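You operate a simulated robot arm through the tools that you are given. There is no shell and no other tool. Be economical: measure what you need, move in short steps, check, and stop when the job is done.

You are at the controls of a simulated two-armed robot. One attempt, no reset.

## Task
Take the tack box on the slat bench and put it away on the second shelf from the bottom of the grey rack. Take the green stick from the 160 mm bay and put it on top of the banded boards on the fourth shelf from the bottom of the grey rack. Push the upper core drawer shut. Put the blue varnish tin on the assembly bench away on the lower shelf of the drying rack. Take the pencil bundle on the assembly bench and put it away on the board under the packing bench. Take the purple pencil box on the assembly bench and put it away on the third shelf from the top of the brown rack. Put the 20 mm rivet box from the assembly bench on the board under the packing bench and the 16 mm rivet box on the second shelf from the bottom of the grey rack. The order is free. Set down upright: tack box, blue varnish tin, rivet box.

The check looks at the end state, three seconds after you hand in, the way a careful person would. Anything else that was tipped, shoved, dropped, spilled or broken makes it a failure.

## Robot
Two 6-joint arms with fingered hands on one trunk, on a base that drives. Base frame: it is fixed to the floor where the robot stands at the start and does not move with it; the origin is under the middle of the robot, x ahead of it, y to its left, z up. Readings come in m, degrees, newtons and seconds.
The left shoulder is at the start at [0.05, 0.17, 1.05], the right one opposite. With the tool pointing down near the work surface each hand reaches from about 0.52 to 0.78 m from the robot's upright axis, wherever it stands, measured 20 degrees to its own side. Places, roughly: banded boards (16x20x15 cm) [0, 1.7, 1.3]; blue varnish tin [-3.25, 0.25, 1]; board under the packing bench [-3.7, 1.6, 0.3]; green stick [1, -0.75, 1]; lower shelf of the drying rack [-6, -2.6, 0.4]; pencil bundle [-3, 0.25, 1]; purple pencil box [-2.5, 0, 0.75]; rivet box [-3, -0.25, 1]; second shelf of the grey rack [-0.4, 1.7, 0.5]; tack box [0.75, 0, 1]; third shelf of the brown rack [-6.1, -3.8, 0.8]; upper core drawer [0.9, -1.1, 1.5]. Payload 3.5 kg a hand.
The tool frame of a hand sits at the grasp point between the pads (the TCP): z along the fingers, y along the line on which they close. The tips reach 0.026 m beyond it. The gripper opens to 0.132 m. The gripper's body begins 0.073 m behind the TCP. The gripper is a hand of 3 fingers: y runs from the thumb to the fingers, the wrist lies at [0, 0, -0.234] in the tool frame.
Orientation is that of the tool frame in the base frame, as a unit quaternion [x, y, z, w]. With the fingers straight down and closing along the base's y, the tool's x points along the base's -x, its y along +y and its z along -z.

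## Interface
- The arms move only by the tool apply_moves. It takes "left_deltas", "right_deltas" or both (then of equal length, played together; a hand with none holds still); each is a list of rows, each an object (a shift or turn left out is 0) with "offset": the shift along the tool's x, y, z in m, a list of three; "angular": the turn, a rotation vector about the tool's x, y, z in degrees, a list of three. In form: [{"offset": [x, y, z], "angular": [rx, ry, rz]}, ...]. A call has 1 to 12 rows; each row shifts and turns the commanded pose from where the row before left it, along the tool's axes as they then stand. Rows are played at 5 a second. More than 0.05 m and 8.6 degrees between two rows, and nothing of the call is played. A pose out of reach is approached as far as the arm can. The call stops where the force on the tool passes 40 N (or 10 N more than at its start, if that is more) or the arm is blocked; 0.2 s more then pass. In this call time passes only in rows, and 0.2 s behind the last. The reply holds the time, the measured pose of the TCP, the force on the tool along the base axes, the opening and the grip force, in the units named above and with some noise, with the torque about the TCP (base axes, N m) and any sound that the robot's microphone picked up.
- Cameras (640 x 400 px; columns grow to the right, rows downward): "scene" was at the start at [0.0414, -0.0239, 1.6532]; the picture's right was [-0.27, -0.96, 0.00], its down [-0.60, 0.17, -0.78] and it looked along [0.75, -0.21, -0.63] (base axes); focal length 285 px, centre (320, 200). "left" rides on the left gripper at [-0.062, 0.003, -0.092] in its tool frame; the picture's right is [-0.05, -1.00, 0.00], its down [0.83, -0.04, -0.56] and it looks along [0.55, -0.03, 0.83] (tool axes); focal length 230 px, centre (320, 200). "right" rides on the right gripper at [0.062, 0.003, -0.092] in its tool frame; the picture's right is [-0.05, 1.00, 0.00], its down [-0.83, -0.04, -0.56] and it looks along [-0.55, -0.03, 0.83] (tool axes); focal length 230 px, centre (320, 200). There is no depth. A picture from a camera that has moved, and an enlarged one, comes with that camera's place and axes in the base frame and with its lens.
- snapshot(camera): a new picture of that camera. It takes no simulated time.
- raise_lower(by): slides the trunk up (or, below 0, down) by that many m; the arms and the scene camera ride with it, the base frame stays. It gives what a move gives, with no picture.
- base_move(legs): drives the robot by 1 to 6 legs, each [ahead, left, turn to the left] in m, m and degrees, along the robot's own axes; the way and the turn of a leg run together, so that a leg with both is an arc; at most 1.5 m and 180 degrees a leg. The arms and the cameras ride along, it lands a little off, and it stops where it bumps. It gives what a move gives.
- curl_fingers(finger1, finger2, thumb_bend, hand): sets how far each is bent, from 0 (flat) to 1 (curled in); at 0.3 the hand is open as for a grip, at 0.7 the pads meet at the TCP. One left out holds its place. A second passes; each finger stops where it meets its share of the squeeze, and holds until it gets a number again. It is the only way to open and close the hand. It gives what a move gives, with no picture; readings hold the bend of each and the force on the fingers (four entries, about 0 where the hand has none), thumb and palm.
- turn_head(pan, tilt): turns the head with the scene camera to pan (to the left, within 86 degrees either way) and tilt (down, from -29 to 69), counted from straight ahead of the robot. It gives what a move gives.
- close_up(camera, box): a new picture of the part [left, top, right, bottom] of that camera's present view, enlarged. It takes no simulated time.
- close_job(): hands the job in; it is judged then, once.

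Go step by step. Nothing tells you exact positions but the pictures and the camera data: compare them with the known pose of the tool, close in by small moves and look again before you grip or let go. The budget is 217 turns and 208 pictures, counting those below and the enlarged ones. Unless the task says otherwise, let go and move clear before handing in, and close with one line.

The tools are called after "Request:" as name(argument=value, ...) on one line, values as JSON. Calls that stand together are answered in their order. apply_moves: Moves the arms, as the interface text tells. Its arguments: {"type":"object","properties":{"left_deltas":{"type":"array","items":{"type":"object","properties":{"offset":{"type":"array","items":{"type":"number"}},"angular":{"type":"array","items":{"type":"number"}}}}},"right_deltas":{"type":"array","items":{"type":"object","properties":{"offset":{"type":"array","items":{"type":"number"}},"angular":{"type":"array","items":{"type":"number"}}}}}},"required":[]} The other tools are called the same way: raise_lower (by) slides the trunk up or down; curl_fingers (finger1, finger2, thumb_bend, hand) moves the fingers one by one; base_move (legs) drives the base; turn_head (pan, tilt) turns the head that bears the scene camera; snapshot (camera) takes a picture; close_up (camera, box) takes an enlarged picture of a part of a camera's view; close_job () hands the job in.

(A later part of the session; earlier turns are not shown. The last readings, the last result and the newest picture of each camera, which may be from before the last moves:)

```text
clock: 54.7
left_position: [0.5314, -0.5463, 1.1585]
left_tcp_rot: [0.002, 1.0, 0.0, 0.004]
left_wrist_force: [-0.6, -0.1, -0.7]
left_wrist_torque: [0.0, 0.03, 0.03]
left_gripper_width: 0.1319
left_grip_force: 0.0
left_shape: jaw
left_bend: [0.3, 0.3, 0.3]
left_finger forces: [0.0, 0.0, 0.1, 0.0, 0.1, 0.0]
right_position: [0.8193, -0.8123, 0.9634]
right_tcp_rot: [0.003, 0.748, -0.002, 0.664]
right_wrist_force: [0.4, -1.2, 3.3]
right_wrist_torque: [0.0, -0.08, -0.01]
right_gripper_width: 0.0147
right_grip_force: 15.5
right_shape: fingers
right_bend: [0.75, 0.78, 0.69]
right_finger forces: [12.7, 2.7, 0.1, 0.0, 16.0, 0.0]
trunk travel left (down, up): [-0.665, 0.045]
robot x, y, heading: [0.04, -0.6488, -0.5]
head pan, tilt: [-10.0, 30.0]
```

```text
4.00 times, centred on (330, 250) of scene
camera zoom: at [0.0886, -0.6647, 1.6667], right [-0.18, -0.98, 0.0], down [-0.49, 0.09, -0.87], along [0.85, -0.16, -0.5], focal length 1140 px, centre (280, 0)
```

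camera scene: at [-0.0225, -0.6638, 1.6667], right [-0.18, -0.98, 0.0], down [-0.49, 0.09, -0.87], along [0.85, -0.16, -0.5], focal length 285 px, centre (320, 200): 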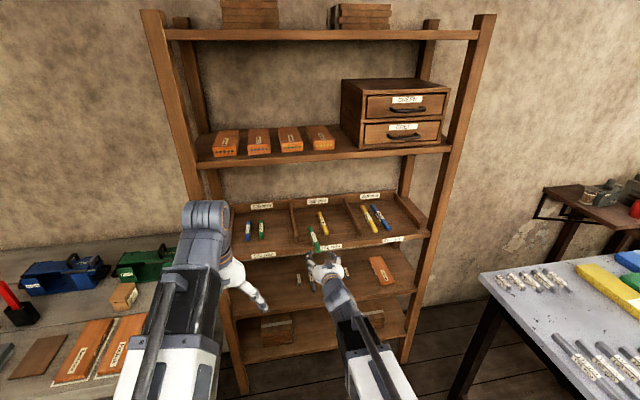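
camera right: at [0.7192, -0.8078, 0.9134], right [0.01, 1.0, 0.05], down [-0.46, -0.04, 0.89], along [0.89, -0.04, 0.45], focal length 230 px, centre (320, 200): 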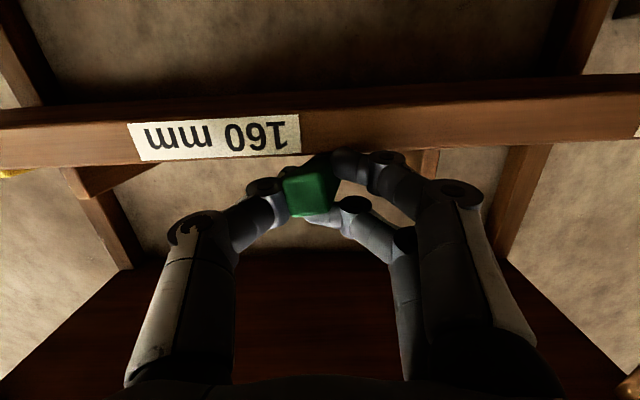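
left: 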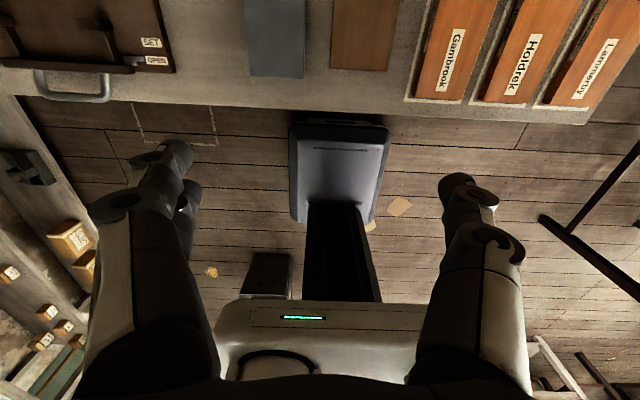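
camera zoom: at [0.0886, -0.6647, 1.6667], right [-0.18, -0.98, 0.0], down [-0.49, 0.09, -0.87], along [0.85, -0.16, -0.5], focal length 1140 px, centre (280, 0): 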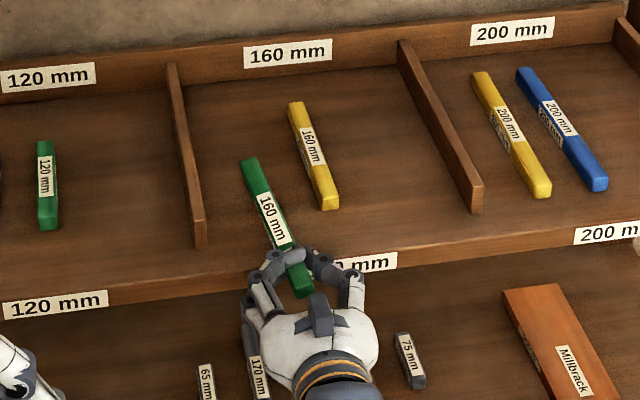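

It is gripped (15 N). I lift a little, to see whether it stays level.

Request:
apply_moves(right_deltas=[{"offset": [-0.02, 0, 0]}, {"offset": [-0.03, 0, 0]}])

Request:
snapshot(camera="right")

Request:
close_up(camera="scene", box=[250, 200, 410, 300])

```text
clock: 55.3
left_position: [0.5323, -0.5466, 1.1585]
left_tcp_rot: [0.002, 1.0, 0.0, 0.004]
left_wrist_force: [0.1, -0.3, -0.5]
left_wrist_torque: [-0.04, -0.01, -0.03]
left_gripper_width: 0.1322
left_grip_force: 0.1
left_shape: jaw
left_bend: [0.3, 0.3, 0.3]
left_finger forces: [0.1, 0.0, 0.0, 0.1, 0.1, 0.0]
right_position: [0.8254, -0.8115, 1.0139]
right_tcp_rot: [0.003, 0.748, -0.002, 0.664]
right_wrist_force: [-0.3, -0.2, -0.3]
right_wrist_torque: [-0.02, 0.02, 0.0]
right_gripper_width: 0.0147
right_grip_force: 15.0
right_shape: fingers
right_bend: [0.75, 0.77, 0.69]
right_finger forces: [13.5, 2.6, 0.0, 0.0, 14.9, 0.0]
trunk travel left (down, up): [-0.665, 0.045]
robot x, y, heading: [0.0427, -0.646, -0.2]
head pan, tilt: [-10.0, 30.0]
```

```text
153 pictures are left
camera right: at [0.725, -0.8079, 0.9631], right [0.01, 1.0, 0.05], down [-0.45, -0.04, 0.89], along [0.89, -0.04, 0.45], focal length 230 px, centre (320, 200)
```

right: 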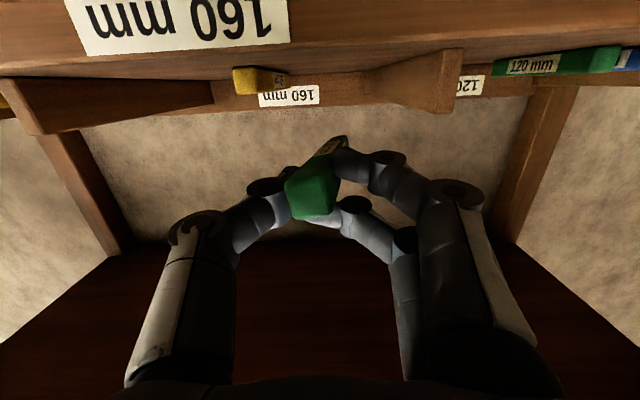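

```text
4.00 times, centred on (330, 250) of scene
camera zoom: at [0.0889, -0.6644, 1.6666], right [-0.18, -0.98, 0.0], down [-0.49, 0.09, -0.87], along [0.85, -0.16, -0.5], focal length 1140 px, centre (280, 0)
```

zoom: 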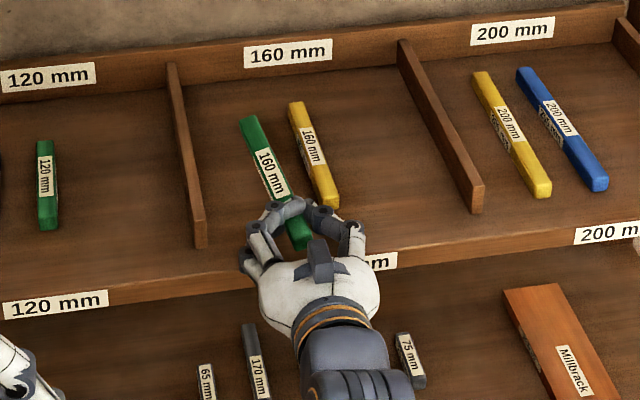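

The stick is held level, pointing forward. I back off, turn left and drive toward the grey rack to lay it on the boards (their front about y 1.485, top z ≈ 1.41, x ≈ −0.02).

Request:
base_move(legs=[[-0.35, 0, 0], [0, 0, 90], [0.9, 0, 0]])

Request:
turn_head(pan=-10, tilt=15)

Request:
snapshot(camera="scene")

```text
clock: 65.8
left_position: [-0.3986, 0.7495, 1.1573]
left_tcp_rot: [-0.703, 0.712, 0.003, 0.002]
left_wrist_force: [-0.1, -0.1, -0.2]
left_wrist_torque: [-0.03, -0.02, -0.03]
left_gripper_width: 0.1319
left_grip_force: 0.0
left_shape: jaw
left_bend: [0.3, 0.3, 0.3]
left_finger forces: [0.0, 0.1, 0.0, 0.0, 0.1, 0.0]
right_position: [-0.1303, 1.0411, 1.0142]
right_tcp_rot: [-0.524, 0.532, 0.468, 0.473]
right_wrist_force: [0.3, 0.9, -1.0]
right_wrist_torque: [-0.01, 0.02, -0.04]
right_gripper_width: 0.0141
right_grip_force: 15.1
right_shape: fingers
right_bend: [0.75, 0.77, 0.69]
right_finger forces: [13.4, 2.2, 0.0, 0.0, 14.8, 0.0]
trunk travel left (down, up): [-0.665, 0.045]
robot x, y, heading: [-0.3014, 0.256, 89.1]
head pan, tilt: [-10.0, 30.0]
```

```text
clock: 66.5
left_position: [-0.3991, 0.7492, 1.158]
left_tcp_rot: [-0.703, 0.711, 0.003, 0.002]
left_wrist_force: [-0.7, -1.0, -0.9]
left_wrist_torque: [0.02, 0.0, 0.04]
left_gripper_width: 0.1318
left_grip_force: 0.1
left_shape: jaw
left_bend: [0.3, 0.3, 0.3]
left_finger forces: [0.0, 0.0, 0.0, 0.0, 0.0, 0.0]
right_position: [-0.1308, 1.0402, 1.0138]
right_tcp_rot: [-0.524, 0.532, 0.468, 0.472]
right_wrist_force: [0.5, 0.9, -0.2]
right_wrist_torque: [-0.05, 0.03, -0.04]
right_gripper_width: 0.0144
right_grip_force: 15.5
right_shape: fingers
right_bend: [0.75, 0.77, 0.69]
right_finger forces: [13.4, 2.4, 0.1, 0.1, 14.8, 0.0]
trunk travel left (down, up): [-0.665, 0.045]
robot x, y, heading: [-0.2983, 0.2589, 89.1]
head pan, tilt: [-10.0, 15.0]
```

```text
151 pictures are left
camera scene: at [-0.2841, 0.3092, 1.6908], right [0.98, -0.19, 0.0], down [-0.05, -0.26, -0.97], along [0.18, 0.95, -0.26], focal length 285 px, centre (320, 200)
```

scene: 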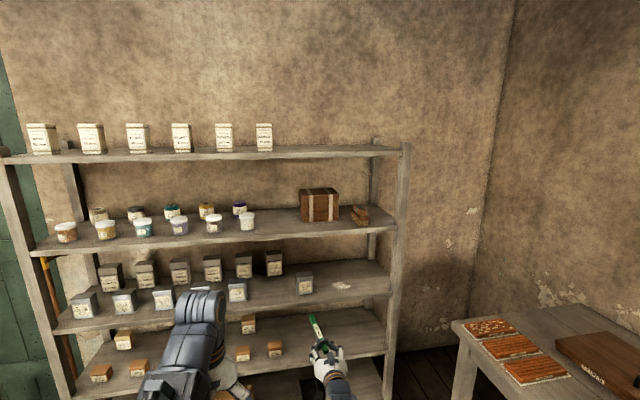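

Request:
close_up(camera="scene", box=[250, 140, 410, 240])

Request:
close_up(camera="scene", box=[280, 300, 380, 380])

```text
4.00 times, centred on (330, 190) of scene
camera zoom: at [-0.2841, 0.3092, 1.6908], right [0.98, -0.19, 0.0], down [-0.05, -0.26, -0.97], along [0.18, 0.95, -0.26], focal length 1140 px, centre (280, 240)
```

zoom: 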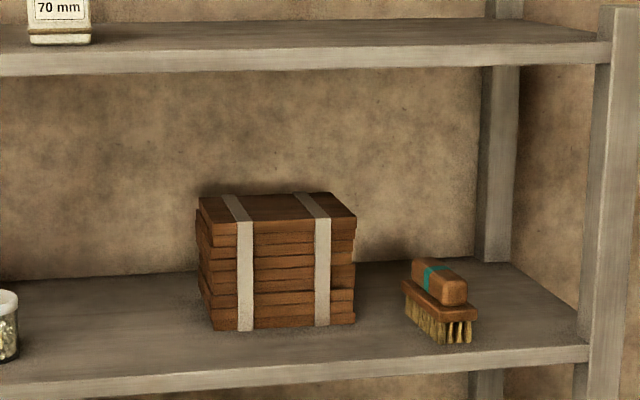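

```text
5.00 times, centred on (330, 340) of scene
camera zoom: at [-0.2841, 0.3092, 1.6908], right [0.98, -0.19, 0.0], down [-0.05, -0.26, -0.97], along [0.18, 0.95, -0.26], focal length 1425 px, centre (270, -500)
```

zoom: 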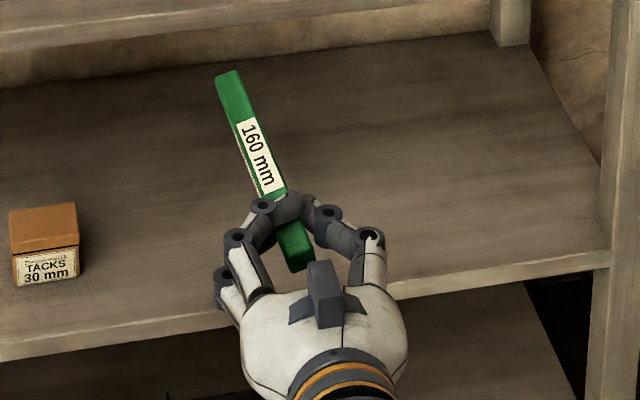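

Two views put the boards' front at y ≈ 1.68, x −0.11…0.07, top z ≈ 1.35; the shelf edge is at y ≈ 1.515 and the shelf above at z ≈ 1.545. I raise the right hand and come closer.

Request:
apply_moves(right_deltas=[{"offset": [-0.038, 0, -0.0045]}, {"offset": [-0.038, 0, -0.0045]}, {"offset": [-0.038, 0, -0.0045]}, {"offset": [-0.038, 0, -0.0045]}, {"offset": [-0.038, 0, -0.0045]}, {"offset": [-0.038, 0, -0.0045]}, {"offset": [-0.038, 0, -0.0045]}, {"offset": [-0.038, 0, -0.0045]}, {"offset": [-0.038, 0, -0.0045]}, {"offset": [-0.038, 0, -0.0045]}])

Request:
base_move(legs=[[0.27, -0.12, 0.9]])

Request:
snapshot(camera="scene")

Request:
snapshot(camera="right")

```text
clock: 68.7
left_position: [-0.3993, 0.7482, 1.1585]
left_tcp_rot: [-0.702, 0.712, 0.002, 0.003]
left_wrist_force: [-0.1, 0.3, 1.0]
left_wrist_torque: [0.04, -0.03, -0.06]
left_gripper_width: 0.1321
left_grip_force: 0.1
left_shape: jaw
left_bend: [0.3, 0.3, 0.3]
left_finger forces: [0.0, 0.0, 0.0, 0.0, 0.0, 0.1]
right_position: [-0.1268, 1.0379, 1.3735]
right_tcp_rot: [-0.524, 0.532, 0.467, 0.473]
right_wrist_force: [-0.1, 0.3, -1.1]
right_wrist_torque: [-0.02, 0.03, 0.01]
right_gripper_width: 0.0141
right_grip_force: 15.5
right_shape: fingers
right_bend: [0.75, 0.78, 0.69]
right_finger forces: [13.3, 2.5, 0.0, 0.0, 14.4, 0.0]
right hand out of reach, approached as far as the arm can: row 2, 3, 4
trunk travel left (down, up): [-0.665, 0.045]
robot x, y, heading: [-0.3, 0.258, 88.9]
head pan, tilt: [-10.0, 15.0]
```

```text
clock: 70.7
left_position: [-0.2866, 1.0161, 1.1576]
left_tcp_rot: [0.709, -0.705, -0.003, -0.003]
left_wrist_force: [-0.5, 1.2, -0.4]
left_wrist_torque: [0.01, 0.02, -0.01]
left_gripper_width: 0.1317
left_grip_force: 0.0
left_shape: jaw
left_bend: [0.3, 0.3, 0.3]
left_finger forces: [0.0, 0.0, 0.1, 0.0, 0.0, 0.0]
right_position: [-0.0199, 1.3114, 1.3726]
right_tcp_rot: [0.53, -0.528, -0.471, -0.468]
right_wrist_force: [-0.1, 0.9, -0.6]
right_wrist_torque: [-0.03, -0.02, 0.05]
right_gripper_width: 0.0143
right_grip_force: 15.0
right_shape: fingers
right_bend: [0.75, 0.78, 0.69]
right_finger forces: [13.3, 2.4, 0.0, 0.1, 14.5, 0.0]
trunk travel left (down, up): [-0.665, 0.045]
robot x, y, heading: [-0.1764, 0.5229, 90.4]
head pan, tilt: [-10.0, 15.0]
```

```text
148 pictures are left
camera scene: at [-0.1627, 0.5791, 1.6908], right [0.99, -0.17, 0.0], down [-0.04, -0.26, -0.97], along [0.16, 0.95, -0.26], focal length 285 px, centre (320, 200)
```

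scene: 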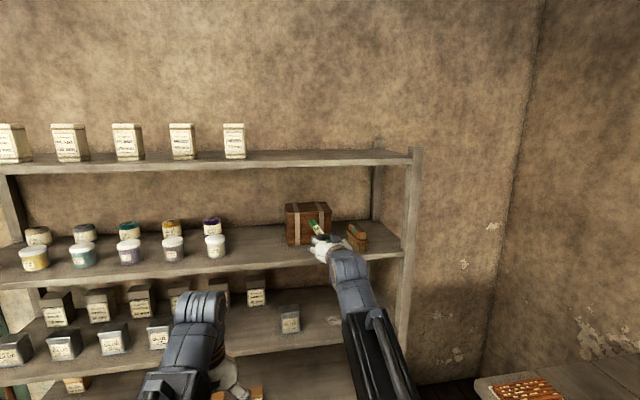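

```text
147 pictures are left
camera right: at [-0.023, 1.2118, 1.3219], right [-1.0, 0.0, 0.05], down [0.05, -0.45, 0.89], along [0.03, 0.89, 0.45], focal length 230 px, centre (320, 200)
```

right: 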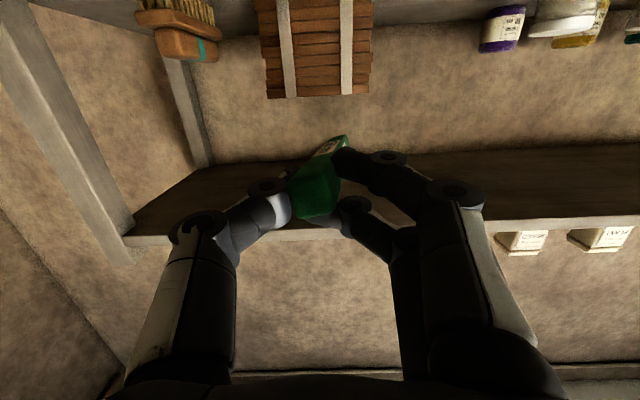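

Request:
apply_moves(right_deltas=[{"offset": [-0.025, 0, -0.003]}])

Request:
base_move(legs=[[0.29, 0, -0.4]])

Request:
snapshot(camera="right")

Request:
close_up(camera="scene", box=[240, 140, 440, 265])

```text
clock: 71.1
left_position: [-0.2869, 1.015, 1.1586]
left_tcp_rot: [0.71, -0.705, -0.002, -0.004]
left_wrist_force: [0.4, -0.2, 0.0]
left_wrist_torque: [0.04, 0.01, 0.04]
left_gripper_width: 0.132
left_grip_force: 0.1
left_shape: jaw
left_bend: [0.3, 0.3, 0.3]
left_finger forces: [0.1, 0.0, 0.0, 0.1, 0.0, 0.0]
right_position: [-0.0195, 1.3096, 1.3984]
right_tcp_rot: [0.53, -0.528, -0.471, -0.468]
right_wrist_force: [0.0, 1.0, -0.6]
right_wrist_torque: [-0.01, 0.01, -0.03]
right_gripper_width: 0.0141
right_grip_force: 15.3
right_shape: fingers
right_bend: [0.75, 0.78, 0.69]
right_finger forces: [13.3, 2.5, 0.0, 0.0, 14.4, 0.0]
trunk travel left (down, up): [-0.665, 0.045]
robot x, y, heading: [-0.1793, 0.522, 90.5]
head pan, tilt: [-10.0, 15.0]
```

```text
clock: 73.1
left_position: [-0.2817, 1.3085, 1.1578]
left_tcp_rot: [-0.705, 0.709, 0.003, 0.003]
left_wrist_force: [-0.2, 0.6, -0.7]
left_wrist_torque: [-0.03, 0.02, 0.02]
left_gripper_width: 0.1318
left_grip_force: 0.1
left_shape: jaw
left_bend: [0.3, 0.3, 0.3]
left_finger forces: [0.0, 0.0, 0.0, 0.0, 0.1, 0.0]
right_position: [-0.0138, 1.6002, 1.3974]
right_tcp_rot: [-0.528, 0.531, 0.468, 0.47]
right_wrist_force: [0.1, -0.2, -0.2]
right_wrist_torque: [-0.01, 0.03, 0.0]
right_gripper_width: 0.0143
right_grip_force: 15.3
right_shape: fingers
right_bend: [0.75, 0.78, 0.69]
right_finger forces: [13.3, 2.6, 0.1, 0.0, 14.5, 0.0]
trunk travel left (down, up): [-0.665, 0.045]
robot x, y, heading: [-0.1789, 0.818, 89.9]
head pan, tilt: [-10.0, 15.0]
```

```text
146 pictures are left
camera right: at [-0.018, 1.501, 1.3471], right [-1.0, 0.01, 0.05], down [0.04, -0.45, 0.89], along [0.03, 0.89, 0.45], focal length 230 px, centre (320, 200)
```

right: 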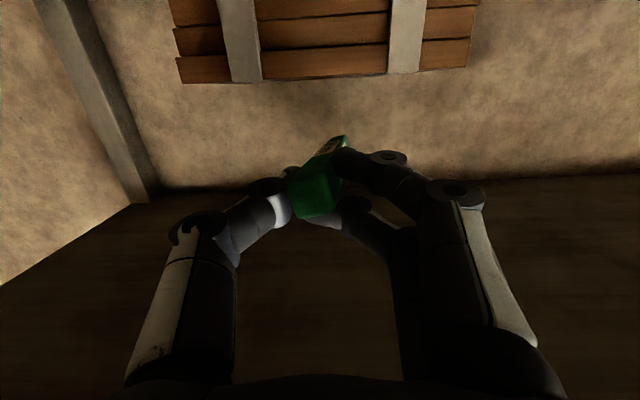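

```text
3.20 times, centred on (340, 202) of scene
camera zoom: at [-0.163, 0.8699, 1.6908], right [0.98, -0.18, 0.0], down [-0.05, -0.26, -0.97], along [0.17, 0.95, -0.26], focal length 912 px, centre (256, 192)
```

zoom: 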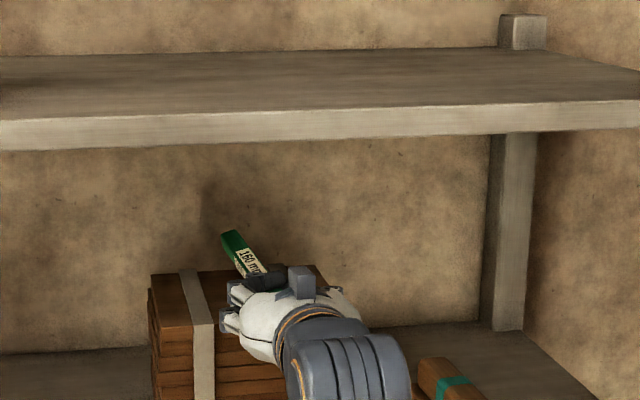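

Request:
apply_moves(right_deltas=[{"offset": [-0.0025, 0, 0.021]}, {"offset": [-0.0025, 0, 0.021]}, {"offset": [0.015, 0, 0.0018]}, {"offset": [0.012, 0, 0.0014]}, {"offset": [0.006, 0, 0.0007]}])

Request:
snapshot(camera="right")

Request:
close_up(camera="scene", box=[260, 180, 380, 255])

```text
clock: 74.3
left_position: [-0.2822, 1.3078, 1.1568]
left_tcp_rot: [-0.705, 0.709, 0.002, 0.002]
left_wrist_force: [-0.4, 0.3, 0.1]
left_wrist_torque: [0.0, 0.03, -0.01]
left_gripper_width: 0.1318
left_grip_force: 0.1
left_shape: jaw
left_bend: [0.3, 0.3, 0.3]
left_finger forces: [0.0, 0.1, 0.1, 0.0, 0.1, 0.1]
right_position: [-0.0138, 1.6415, 1.3654]
right_tcp_rot: [-0.528, 0.53, 0.469, 0.47]
right_wrist_force: [-0.3, 0.7, 0.0]
right_wrist_torque: [0.0, -0.01, 0.04]
right_gripper_width: 0.0142
right_grip_force: 14.9
right_shape: fingers
right_bend: [0.75, 0.78, 0.69]
right_finger forces: [13.3, 2.4, 0.1, 0.0, 14.4, 0.1]
trunk travel left (down, up): [-0.665, 0.045]
robot x, y, heading: [-0.1761, 0.8164, 89.7]
head pan, tilt: [-10.0, 15.0]
```

```text
144 pictures are left
camera right: at [-0.0176, 1.5427, 1.3146], right [-1.0, 0.01, 0.05], down [0.04, -0.45, 0.89], along [0.03, 0.89, 0.45], focal length 230 px, centre (320, 200)
```

right: 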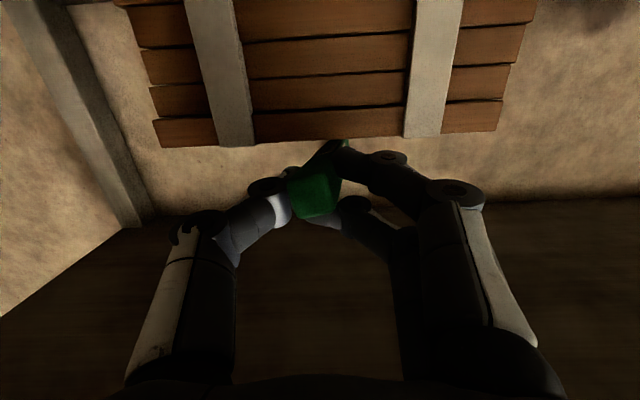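

```text
5.33 times, centred on (320, 218) of scene
camera zoom: at [-0.163, 0.8688, 1.6909], right [0.98, -0.18, 0.0], down [-0.05, -0.25, -0.97], along [0.17, 0.95, -0.26], focal length 1520 px, centre (320, 107)
```

zoom: 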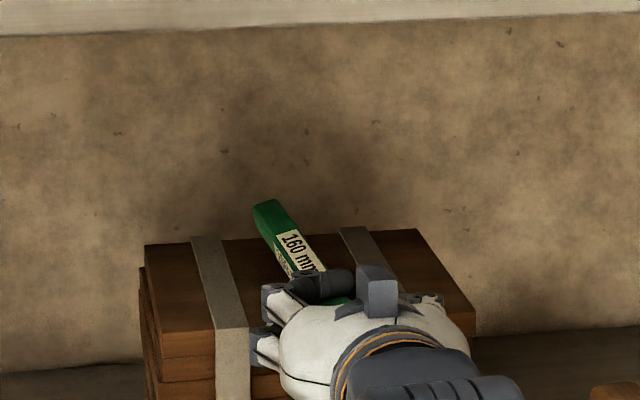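

Request:
apply_moves(right_deltas=[{"offset": [0.004, 0, 0.0004]}, {"offset": [0.004, 0, 0.0004]}, {"offset": [0.003, 0, 0.0003]}])

Request:
close_up(camera="scene", box=[260, 180, 380, 255])

Request:
close_up(camera="right", box=[240, 100, 400, 220])

```text
clock: 75.1
left_position: [-0.2814, 1.3066, 1.1585]
left_tcp_rot: [-0.706, 0.708, 0.003, 0.002]
left_wrist_force: [-0.1, 0.4, 0.0]
left_wrist_torque: [-0.02, -0.04, -0.02]
left_gripper_width: 0.132
left_grip_force: 0.0
left_shape: jaw
left_bend: [0.3, 0.3, 0.3]
left_finger forces: [0.0, 0.0, 0.0, 0.1, 0.0, 0.0]
right_position: [-0.0133, 1.6407, 1.3564]
right_tcp_rot: [-0.526, 0.529, 0.47, 0.471]
right_wrist_force: [1.5, -1.0, 7.2]
right_wrist_torque: [0.2, 0.01, -0.04]
right_gripper_width: 0.0143
right_grip_force: 15.3
right_shape: fingers
right_bend: [0.74, 0.78, 0.69]
right_finger forces: [11.0, 4.4, 0.1, 0.0, 16.0, 0.0]
trunk travel left (down, up): [-0.665, 0.045]
robot x, y, heading: [-0.177, 0.8148, 89.8]
head pan, tilt: [-10.0, 15.0]
```

```text
5.33 times, centred on (320, 218) of scene
camera zoom: at [-0.1627, 0.8677, 1.691], right [0.98, -0.18, 0.0], down [-0.05, -0.25, -0.97], along [0.17, 0.95, -0.26], focal length 1520 px, centre (320, 107)
```

zoom: 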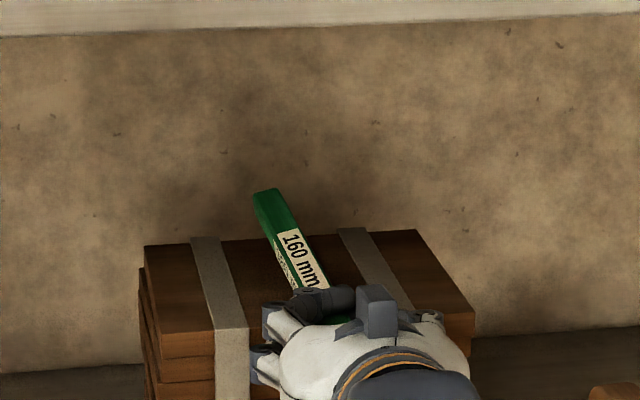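

```text
3.33 times, centred on (320, 160) of right
camera zoom: at [-0.0174, 1.5416, 1.305], right [-1.0, 0.01, 0.05], down [0.04, -0.46, 0.89], along [0.03, 0.89, 0.46], focal length 767 px, centre (320, 333)
```

zoom: 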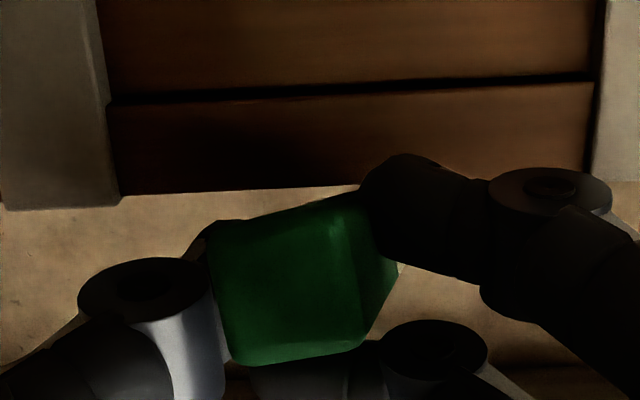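

The stick touches the front edge of the boards but its far end is ~6° up. I ease up 3 mm and tip the hand down 6° so it lies flat.

Request:
apply_moves(right_deltas=[{"offset": [-0.005, 0, 0]}, {"angular": [0, 3.5, 0]}, {"angular": [0, 3, 0]}])

Request:
close_up(camera="scene", box=[260, 180, 380, 255])

```text
clock: 75.9
left_position: [-0.283, 1.3071, 1.1586]
left_tcp_rot: [-0.706, 0.708, 0.002, 0.002]
left_wrist_force: [0.1, 0.8, 1.2]
left_wrist_torque: [-0.03, 0.0, 0.0]
left_gripper_width: 0.1319
left_grip_force: 0.0
left_shape: jaw
left_bend: [0.3, 0.3, 0.3]
left_finger forces: [0.0, 0.0, 0.1, 0.0, 0.1, 0.0]
right_position: [-0.0135, 1.6418, 1.36]
right_tcp_rot: [-0.553, 0.555, 0.439, 0.439]
right_wrist_force: [0.5, 0.4, 4.7]
right_wrist_torque: [0.11, 0.05, -0.05]
right_gripper_width: 0.0146
right_grip_force: 15.5
right_shape: fingers
right_bend: [0.74, 0.78, 0.69]
right_finger forces: [11.8, 3.8, 0.1, 0.0, 14.6, 0.0]
trunk travel left (down, up): [-0.665, 0.045]
robot x, y, heading: [-0.1765, 0.8149, 89.7]
head pan, tilt: [-10.0, 15.0]
```

```text
5.33 times, centred on (320, 218) of scene
camera zoom: at [-0.1631, 0.8684, 1.6909], right [0.98, -0.18, 0.0], down [-0.05, -0.25, -0.97], along [0.17, 0.95, -0.26], focal length 1520 px, centre (320, 107)
```

zoom: 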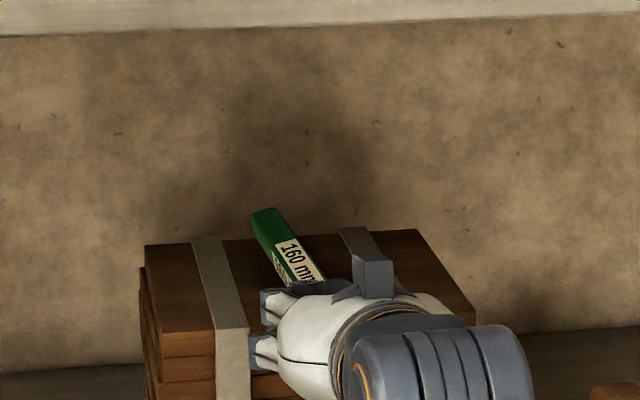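

Request:
apply_moves(right_deltas=[{"offset": [-0.002, 0, 0]}, {"angular": [0, 4, 0]}])

Request:
close_up(camera="scene", box=[260, 180, 380, 255])

Request:
close_up(camera="right", box=[240, 100, 400, 220])

```text
clock: 76.5
left_position: [-0.2815, 1.3068, 1.1586]
left_tcp_rot: [-0.706, 0.708, 0.002, 0.002]
left_wrist_force: [-0.1, -0.3, 0.2]
left_wrist_torque: [-0.01, -0.01, 0.04]
left_gripper_width: 0.1319
left_grip_force: 0.1
left_shape: jaw
left_bend: [0.3, 0.3, 0.3]
left_finger forces: [0.0, 0.0, 0.0, 0.1, 0.0, 0.1]
right_position: [-0.013, 1.6428, 1.3615]
right_tcp_rot: [-0.568, 0.571, 0.419, 0.42]
right_wrist_force: [0.4, 1.6, 4.1]
right_wrist_torque: [0.12, 0.03, -0.04]
right_gripper_width: 0.0146
right_grip_force: 14.9
right_shape: fingers
right_bend: [0.74, 0.78, 0.69]
right_finger forces: [11.7, 3.9, 0.1, 0.0, 14.5, 0.1]
trunk travel left (down, up): [-0.665, 0.045]
robot x, y, heading: [-0.1771, 0.8169, 89.7]
head pan, tilt: [-10.0, 15.0]
```

```text
5.33 times, centred on (320, 218) of scene
camera zoom: at [-0.1631, 0.8685, 1.6909], right [0.98, -0.18, 0.0], down [-0.05, -0.25, -0.97], along [0.17, 0.95, -0.26], focal length 1520 px, centre (320, 107)
```

zoom: 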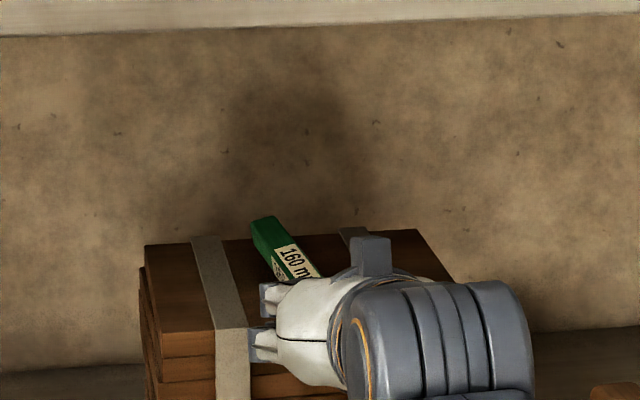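

```text
3.33 times, centred on (320, 160) of right
camera zoom: at [-0.0182, 1.5357, 1.3297], right [-1.0, 0.02, 0.05], down [0.04, -0.28, 0.96], along [0.03, 0.96, 0.28], focal length 767 px, centre (320, 333)
```

zoom: 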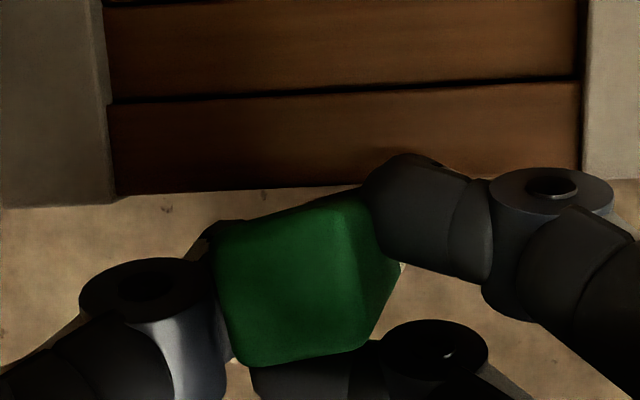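

Nearly flat now and supported. I open the fingers a little to release.

Request:
curl_fingers(hand="right", finger1=0.6, finger2=0.6, thumb_bend=0.6)

Request:
close_up(camera="right", box=[200, 80, 440, 240])

Request:
close_up(camera="scene", box=[260, 180, 380, 255])

```text
clock: 77.5
left_position: [-0.2815, 1.3077, 1.1574]
left_tcp_rot: [-0.706, 0.709, 0.003, 0.003]
left_wrist_force: [0.2, 0.8, -0.1]
left_wrist_torque: [-0.02, 0.01, -0.02]
left_gripper_width: 0.1319
left_grip_force: 0.1
left_shape: jaw
left_bend: [0.3, 0.3, 0.3]
left_finger forces: [0.0, 0.0, 0.1, 0.0, 0.0, 0.0]
right_position: [-0.0143, 1.6419, 1.3615]
right_tcp_rot: [-0.567, 0.571, 0.419, 0.421]
right_wrist_force: [-0.1, -3.2, -0.6]
right_wrist_torque: [-0.05, -0.03, 0.01]
right_gripper_width: 0.0341
right_grip_force: 1.3
right_shape: fingers
right_bend: [0.61, 0.6, 0.6]
right_finger forces: [2.1, 0.1, 0.1, 0.0, 0.1, 0.1]
trunk travel left (down, up): [-0.665, 0.045]
robot x, y, heading: [-0.1759, 0.8225, 89.9]
head pan, tilt: [-10.0, 15.0]
```

```text
2.50 times, centred on (320, 160) of right
camera zoom: at [-0.0183, 1.5354, 1.3296], right [-1.0, 0.02, 0.05], down [0.04, -0.28, 0.96], along [0.03, 0.96, 0.28], focal length 575 px, centre (320, 300)
```

zoom: 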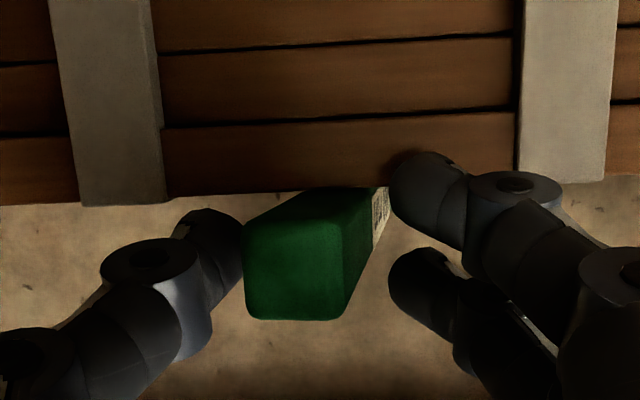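

```text
5.33 times, centred on (320, 218) of scene
camera zoom: at [-0.1631, 0.8683, 1.6909], right [0.98, -0.18, 0.0], down [-0.05, -0.25, -0.97], along [0.17, 0.95, -0.26], focal length 1520 px, centre (320, 107)
```

zoom: 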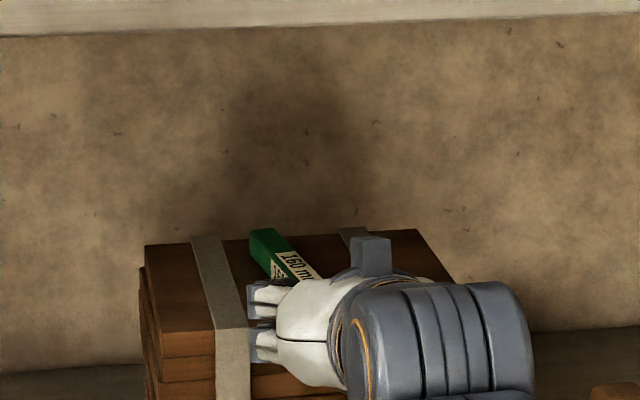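

The stick lies flat, overhanging ~3.5 cm. I back out, close the fingers and nudge it in the rest of the way.

Request:
apply_moves(right_deltas=[{"offset": [0.006, 0, -0.0285]}, {"offset": [0.009, 0, -0.0285]}, {"offset": [0.006, 0, -0.019]}])

Request:
curl_fingers(hand="right", finger1=0.7, finger2=0.7, thumb_bend=0.7)

Request:
snapshot(camera="right")

Request:
close_up(camera="scene", box=[260, 180, 380, 255])

```text
clock: 78.3
left_position: [-0.2821, 1.3083, 1.158]
left_tcp_rot: [-0.705, 0.709, 0.003, 0.002]
left_wrist_force: [0.4, 0.6, 0.5]
left_wrist_torque: [-0.02, 0.05, -0.02]
left_gripper_width: 0.132
left_grip_force: 0.0
left_shape: jaw
left_bend: [0.3, 0.3, 0.3]
left_finger forces: [0.0, 0.0, 0.0, 0.0, 0.0, 0.1]
right_position: [-0.0146, 1.5623, 1.3623]
right_tcp_rot: [-0.568, 0.571, 0.419, 0.419]
right_wrist_force: [-0.2, 0.5, -0.7]
right_wrist_torque: [0.02, 0.01, 0.01]
right_gripper_width: 0.0347
right_grip_force: 0.0
right_shape: fingers
right_bend: [0.6, 0.6, 0.6]
right_finger forces: [0.0, 0.0, 0.0, 0.0, 0.0, 0.0]
trunk travel left (down, up): [-0.665, 0.045]
robot x, y, heading: [-0.1771, 0.8169, 90.3]
head pan, tilt: [-10.0, 15.0]
```

```text
clock: 79.3
left_position: [-0.2817, 1.3075, 1.1579]
left_tcp_rot: [-0.706, 0.708, 0.003, 0.002]
left_wrist_force: [1.1, -0.9, 0.4]
left_wrist_torque: [0.0, 0.03, 0.03]
left_gripper_width: 0.1317
left_grip_force: 0.1
left_shape: jaw
left_bend: [0.3, 0.3, 0.3]
left_finger forces: [0.1, 0.1, 0.0, 0.0, 0.0, 0.0]
right_position: [-0.0144, 1.564, 1.3623]
right_tcp_rot: [-0.568, 0.57, 0.419, 0.42]
right_wrist_force: [0.3, -0.5, -0.5]
right_wrist_torque: [0.0, -0.01, -0.01]
right_gripper_width: 0.0059
right_grip_force: 0.0
right_shape: fingers
right_bend: [0.7, 0.7, 0.7]
right_finger forces: [0.0, 0.0, 0.0, 0.1, 0.0, 0.1]
trunk travel left (down, up): [-0.665, 0.045]
robot x, y, heading: [-0.1782, 0.8178, 89.8]
head pan, tilt: [-10.0, 15.0]
```

```text
135 pictures are left
camera right: at [-0.0186, 1.457, 1.3316], right [-1.0, 0.02, 0.05], down [0.04, -0.28, 0.96], along [0.03, 0.96, 0.28], focal length 230 px, centre (320, 200)
```

right: 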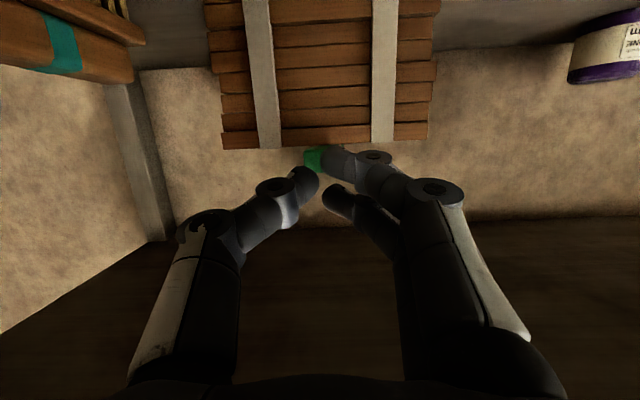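

```text
5.33 times, centred on (320, 218) of scene
camera zoom: at [-0.163, 0.8687, 1.6909], right [0.98, -0.18, 0.0], down [-0.05, -0.25, -0.97], along [0.17, 0.95, -0.26], focal length 1520 px, centre (320, 107)
```

zoom: 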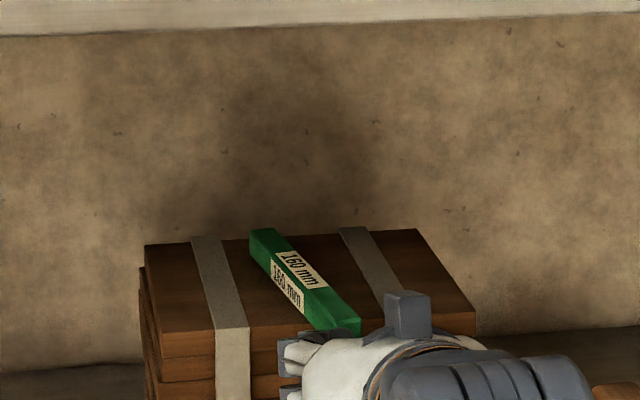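

The stick already reaches the back edge of the boards and is almost flush in front, so it stays there. I back away, fold the right hand in, and return to the slat bench for the tack box.

Request:
base_move(legs=[[-0.5, 0, 0]])

Request:
close_up(camera="scene", box=[240, 160, 400, 260])

Request:
apply_moves(right_deltas=[{"offset": [0.0287, 0, -0.0201], "angular": [0, 8, 0]}, {"offset": [0.0312, 0, -0.016], "angular": [0, 8, 0]}, {"offset": [0.0331, 0, -0.0115], "angular": [0, 8, 0]}, {"offset": [0.0343, 0, -0.0067], "angular": [0, 8, 0]}, {"offset": [0.0349, 0, -0.0019], "angular": [0, 8, 0]}, {"offset": [0.0348, 0, 0.003], "angular": [0, 8, 0]}, {"offset": [0.0341, 0, 0.0078], "angular": [0, 8, 0]}, {"offset": [0.0327, 0, 0.0125], "angular": [0, 8, 0]}, {"offset": [0.0306, 0, 0.0169], "angular": [0, 8, 0]}])

Request:
turn_head(pan=0, tilt=40)

Request:
base_move(legs=[[0, 0, -90], [0.27, -0.68, 0]])

Request:
snapshot(camera="scene")

```text
clock: 82.3
left_position: [-0.2836, 0.8103, 1.1587]
left_tcp_rot: [-0.705, 0.709, 0.002, 0.002]
left_wrist_force: [0.3, -0.4, 0.5]
left_wrist_torque: [0.02, 0.01, -0.01]
left_gripper_width: 0.1318
left_grip_force: 0.0
left_shape: jaw
left_bend: [0.3, 0.3, 0.3]
left_finger forces: [0.0, 0.0, 0.0, 0.1, 0.0, 0.1]
right_position: [-0.0156, 1.0674, 1.3638]
right_tcp_rot: [-0.567, 0.571, 0.418, 0.42]
right_wrist_force: [0.1, -0.5, 0.8]
right_wrist_torque: [0.0, 0.05, 0.03]
right_gripper_width: 0.0061
right_grip_force: 0.1
right_shape: fingers
right_bend: [0.7, 0.7, 0.7]
right_finger forces: [0.0, 0.1, 0.0, 0.0, 0.0, 0.1]
trunk travel left (down, up): [-0.665, 0.045]
robot x, y, heading: [-0.1817, 0.3199, 89.5]
head pan, tilt: [-10.0, 15.0]
```

```text
4.00 times, centred on (320, 210) of scene
camera zoom: at [-0.1649, 0.3717, 1.6909], right [0.98, -0.18, 0.0], down [-0.05, -0.25, -0.97], along [0.17, 0.95, -0.26], focal length 1140 px, centre (320, 160)
```

zoom: 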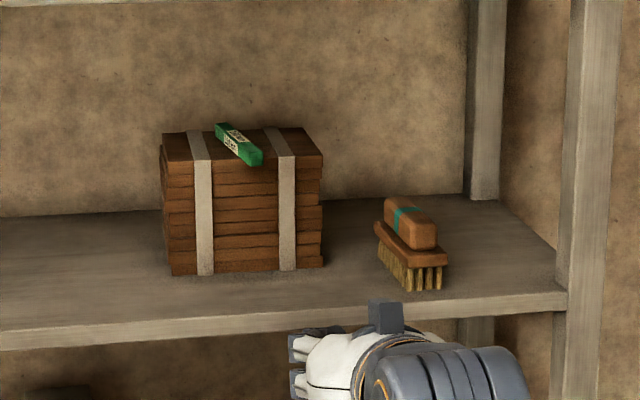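

```text
clock: 84.3
left_position: [-0.2826, 0.812, 1.1584]
left_tcp_rot: [-0.706, 0.709, 0.004, 0.002]
left_wrist_force: [0.1, 0.5, -0.5]
left_wrist_torque: [0.01, 0.03, 0.0]
left_gripper_width: 0.1318
left_grip_force: 0.1
left_shape: jaw
left_bend: [0.3, 0.3, 0.3]
left_finger forces: [0.1, 0.0, 0.1, 0.0, 0.0, 0.0]
right_position: [-0.0163, 0.8202, 1.1652]
right_tcp_rot: [-0.705, 0.709, 0.005, 0.005]
right_wrist_force: [0.4, -1.0, -0.7]
right_wrist_torque: [0.0, 0.0, 0.01]
right_gripper_width: 0.0061
right_grip_force: 0.1
right_shape: fingers
right_bend: [0.7, 0.7, 0.7]
right_finger forces: [0.1, 0.1, 0.0, 0.0, 0.0, 0.0]
right hand out of reach, approached as far as the arm can: row 9
trunk travel left (down, up): [-0.665, 0.045]
robot x, y, heading: [-0.1799, 0.3219, 89.7]
head pan, tilt: [-10.0, 15.0]
```

```text
clock: 85.2
left_position: [-0.2824, 0.8109, 1.1581]
left_tcp_rot: [-0.705, 0.709, 0.003, 0.002]
left_wrist_force: [-0.5, -0.2, -0.1]
left_wrist_torque: [0.01, -0.02, -0.02]
left_gripper_width: 0.1319
left_grip_force: 0.1
left_shape: jaw
left_bend: [0.3, 0.3, 0.3]
left_finger forces: [0.0, 0.0, 0.0, 0.0, 0.0, 0.0]
right_position: [-0.0167, 0.8212, 1.1658]
right_tcp_rot: [-0.706, 0.708, 0.007, 0.006]
right_wrist_force: [-0.5, 0.2, -0.4]
right_wrist_torque: [0.0, 0.01, 0.01]
right_gripper_width: 0.0061
right_grip_force: 0.0
right_shape: fingers
right_bend: [0.7, 0.7, 0.7]
right_finger forces: [0.0, 0.0, 0.0, 0.1, 0.1, 0.0]
trunk travel left (down, up): [-0.665, 0.045]
robot x, y, heading: [-0.1822, 0.3209, 89.9]
head pan, tilt: [0.0, 40.0]
```

```text
clock: 93.0
left_position: [0.5711, -0.2704, 1.1584]
left_tcp_rot: [0.004, 1.0, 0.0, 0.004]
left_wrist_force: [0.3, 0.3, -0.1]
left_wrist_torque: [0.0, -0.03, -0.04]
left_gripper_width: 0.132
left_grip_force: 0.2
left_shape: jaw
left_bend: [0.3, 0.3, 0.3]
left_finger forces: [0.0, 0.0, 0.0, 0.0, 0.0, 0.1]
right_position: [0.5797, -0.5381, 1.1655]
right_tcp_rot: [0.005, 1.0, 0.0, 0.01]
right_wrist_force: [-0.4, -1.1, 0.4]
right_wrist_torque: [0.02, -0.01, 0.02]
right_gripper_width: 0.0059
right_grip_force: 0.0
right_shape: fingers
right_bend: [0.7, 0.7, 0.7]
right_finger forces: [0.0, 0.0, 0.1, 0.0, 0.0, 0.0]
trunk travel left (down, up): [-0.665, 0.045]
robot x, y, heading: [0.0795, -0.3726, -0.5]
head pan, tilt: [0.0, 40.0]
```

```text
132 pictures are left
camera scene: at [0.1242, -0.373, 1.6513], right [-0.01, -1.0, 0.0], down [-0.64, 0.01, -0.77], along [0.77, -0.01, -0.64], focal length 285 px, centre (320, 200)
```

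scene: 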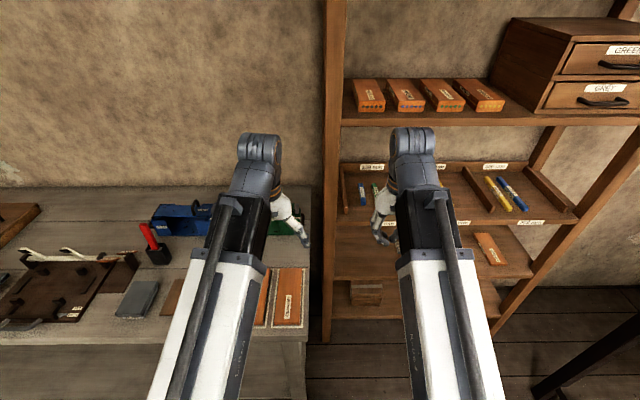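

I bring the left hand toward the tack box, pitched 48°, opened, stopping short above and in front of it.

Request:
apply_moves(left_deltas=[{"offset": [-0.018, 0.0253, 0.0263], "angular": [0, -8, 0]}, {"offset": [-0.0141, 0.0253, 0.0285], "angular": [0, -8, 0]}, {"offset": [-0.0101, 0.0253, 0.0303], "angular": [0, -8, 0]}, {"offset": [-0.0057, 0.0253, 0.0313], "angular": [0, -8, 0]}, {"offset": [-0.0014, 0.0253, 0.0318], "angular": [0, -8, 0]}, {"offset": [0.0031, 0.0253, 0.0317], "angular": [0, -8, 0]}])

Request:
snapshot(camera="left")

Request:
snapshot(camera="scene")

Request:
snapshot(camera="right")

```text
clock: 94.4
left_position: [0.7206, -0.1156, 1.009]
left_tcp_rot: [0.004, 0.912, -0.002, 0.409]
left_wrist_force: [-0.8, -0.5, -0.5]
left_wrist_torque: [0.0, 0.02, 0.02]
left_gripper_width: 0.1321
left_grip_force: 0.0
left_shape: jaw
left_bend: [0.3, 0.3, 0.3]
left_finger forces: [0.1, 0.0, 0.0, 0.1, 0.0, 0.0]
left hand out of reach, approached as far as the arm can: row 3, 4, 5
right_position: [0.5803, -0.5358, 1.1654]
right_tcp_rot: [0.003, 1.0, 0.001, 0.01]
right_wrist_force: [-1.0, 0.6, -0.2]
right_wrist_torque: [-0.01, 0.0, 0.0]
right_gripper_width: 0.0061
right_grip_force: 0.1
right_shape: fingers
right_bend: [0.7, 0.7, 0.7]
right_finger forces: [0.1, 0.0, 0.1, 0.0, 0.0, 0.0]
trunk travel left (down, up): [-0.665, 0.045]
robot x, y, heading: [0.08, -0.3696, -0.3]
head pan, tilt: [0.0, 40.0]
```

```text
131 pictures are left
camera left: at [0.6929, -0.113, 1.1156], right [0.03, -1.0, 0.04], down [-0.97, -0.04, -0.25], along [0.25, -0.03, -0.97], focal length 230 px, centre (320, 200)
```

left: 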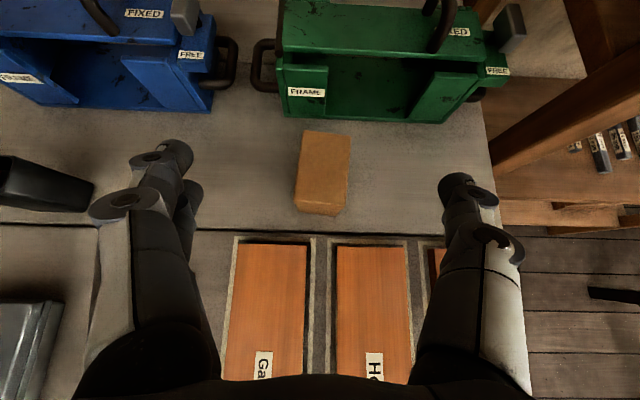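

```text
130 pictures are left
camera scene: at [0.1241, -0.3722, 1.6513], right [-0.01, -1.0, 0.0], down [-0.64, 0.01, -0.77], along [0.77, -0.01, -0.64], focal length 285 px, centre (320, 200)
```

scene: 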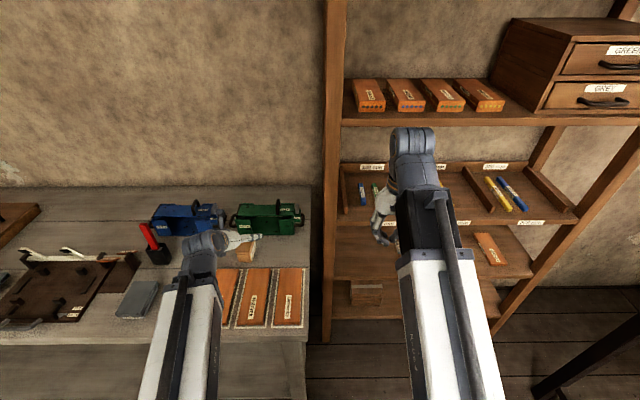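

```text
129 pictures are left
camera right: at [0.5153, -0.5344, 1.2568], right [0.06, 1.0, 0.0], down [0.82, -0.05, 0.57], along [0.57, -0.03, -0.82], focal length 230 px, centre (320, 200)
```

right: 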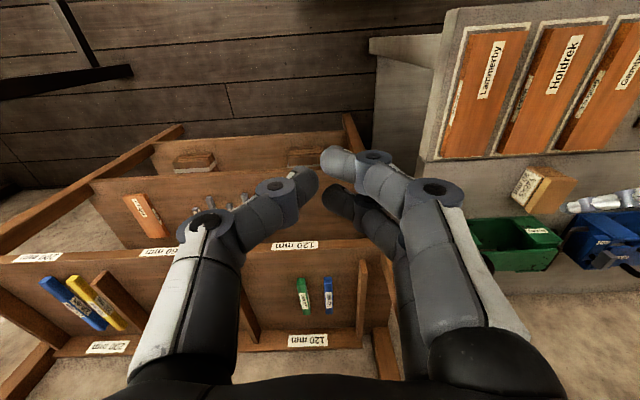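

The tack box is ~5.5 × 8.7 × 4 cm, centred near (0.79, −0.124), top about z 0.86, square to the robot. I set the pitch to 40° and go to just above it.

Request:
apply_moves(left_deltas=[{"angular": [0, 8, 0]}, {"offset": [-0.0024, -0.004, 0.047]}, {"offset": [-0.0024, -0.004, 0.047]}])

Request:
snapshot(camera="left")

Request:
close_up(camera="right", box=[440, 130, 640, 270])

```text
clock: 95.2
left_position: [0.7844, -0.1235, 0.9394]
left_tcp_rot: [0.003, 0.939, -0.001, 0.345]
left_wrist_force: [0.5, 0.0, 1.1]
left_wrist_torque: [0.01, -0.01, 0.01]
left_gripper_width: 0.1321
left_grip_force: 0.0
left_shape: jaw
left_bend: [0.3, 0.3, 0.3]
left_finger forces: [0.1, 0.0, 0.1, 0.0, 0.0, 0.0]
right_position: [0.5802, -0.5374, 1.166]
right_tcp_rot: [0.005, 1.0, 0.001, 0.01]
right_wrist_force: [0.1, 0.6, 0.4]
right_wrist_torque: [0.03, 0.0, 0.02]
right_gripper_width: 0.006
right_grip_force: 0.1
right_shape: fingers
right_bend: [0.7, 0.7, 0.7]
right_finger forces: [0.1, 0.0, 0.1, 0.0, 0.0, 0.1]
trunk travel left (down, up): [-0.665, 0.045]
robot x, y, heading: [0.0818, -0.3753, -0.6]
head pan, tilt: [0.0, 40.0]
```

```text
128 pictures are left
camera left: at [0.7711, -0.1216, 1.0496], right [0.03, -1.0, 0.03], down [-0.99, -0.04, -0.11], along [0.12, -0.03, -0.99], focal length 230 px, centre (320, 200)
```

left: 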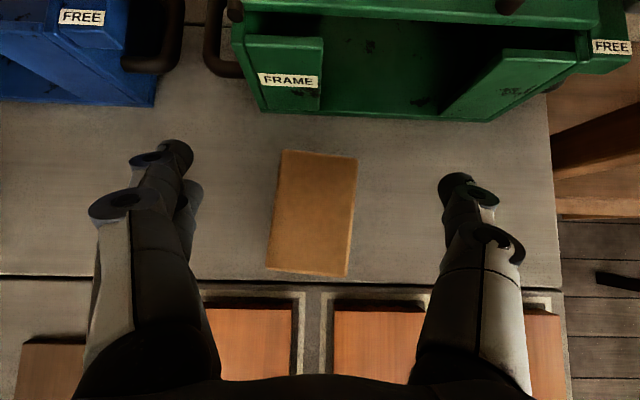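

```text
2.86 times, centred on (540, 200) of right
camera zoom: at [0.5156, -0.5345, 1.2566], right [0.06, 1.0, 0.0], down [0.82, -0.05, 0.57], along [0.57, -0.03, -0.82], focal length 657 px, centre (-309, 200)
```

zoom: 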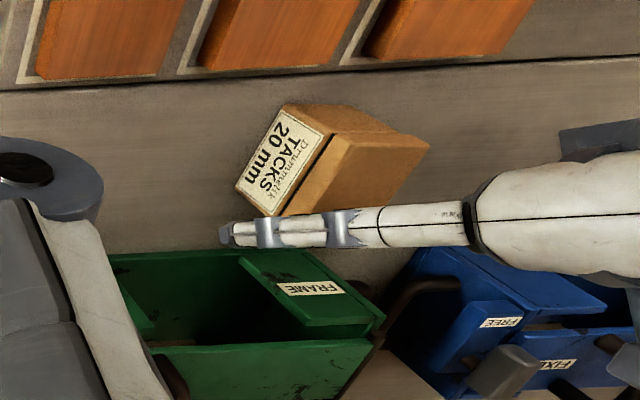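

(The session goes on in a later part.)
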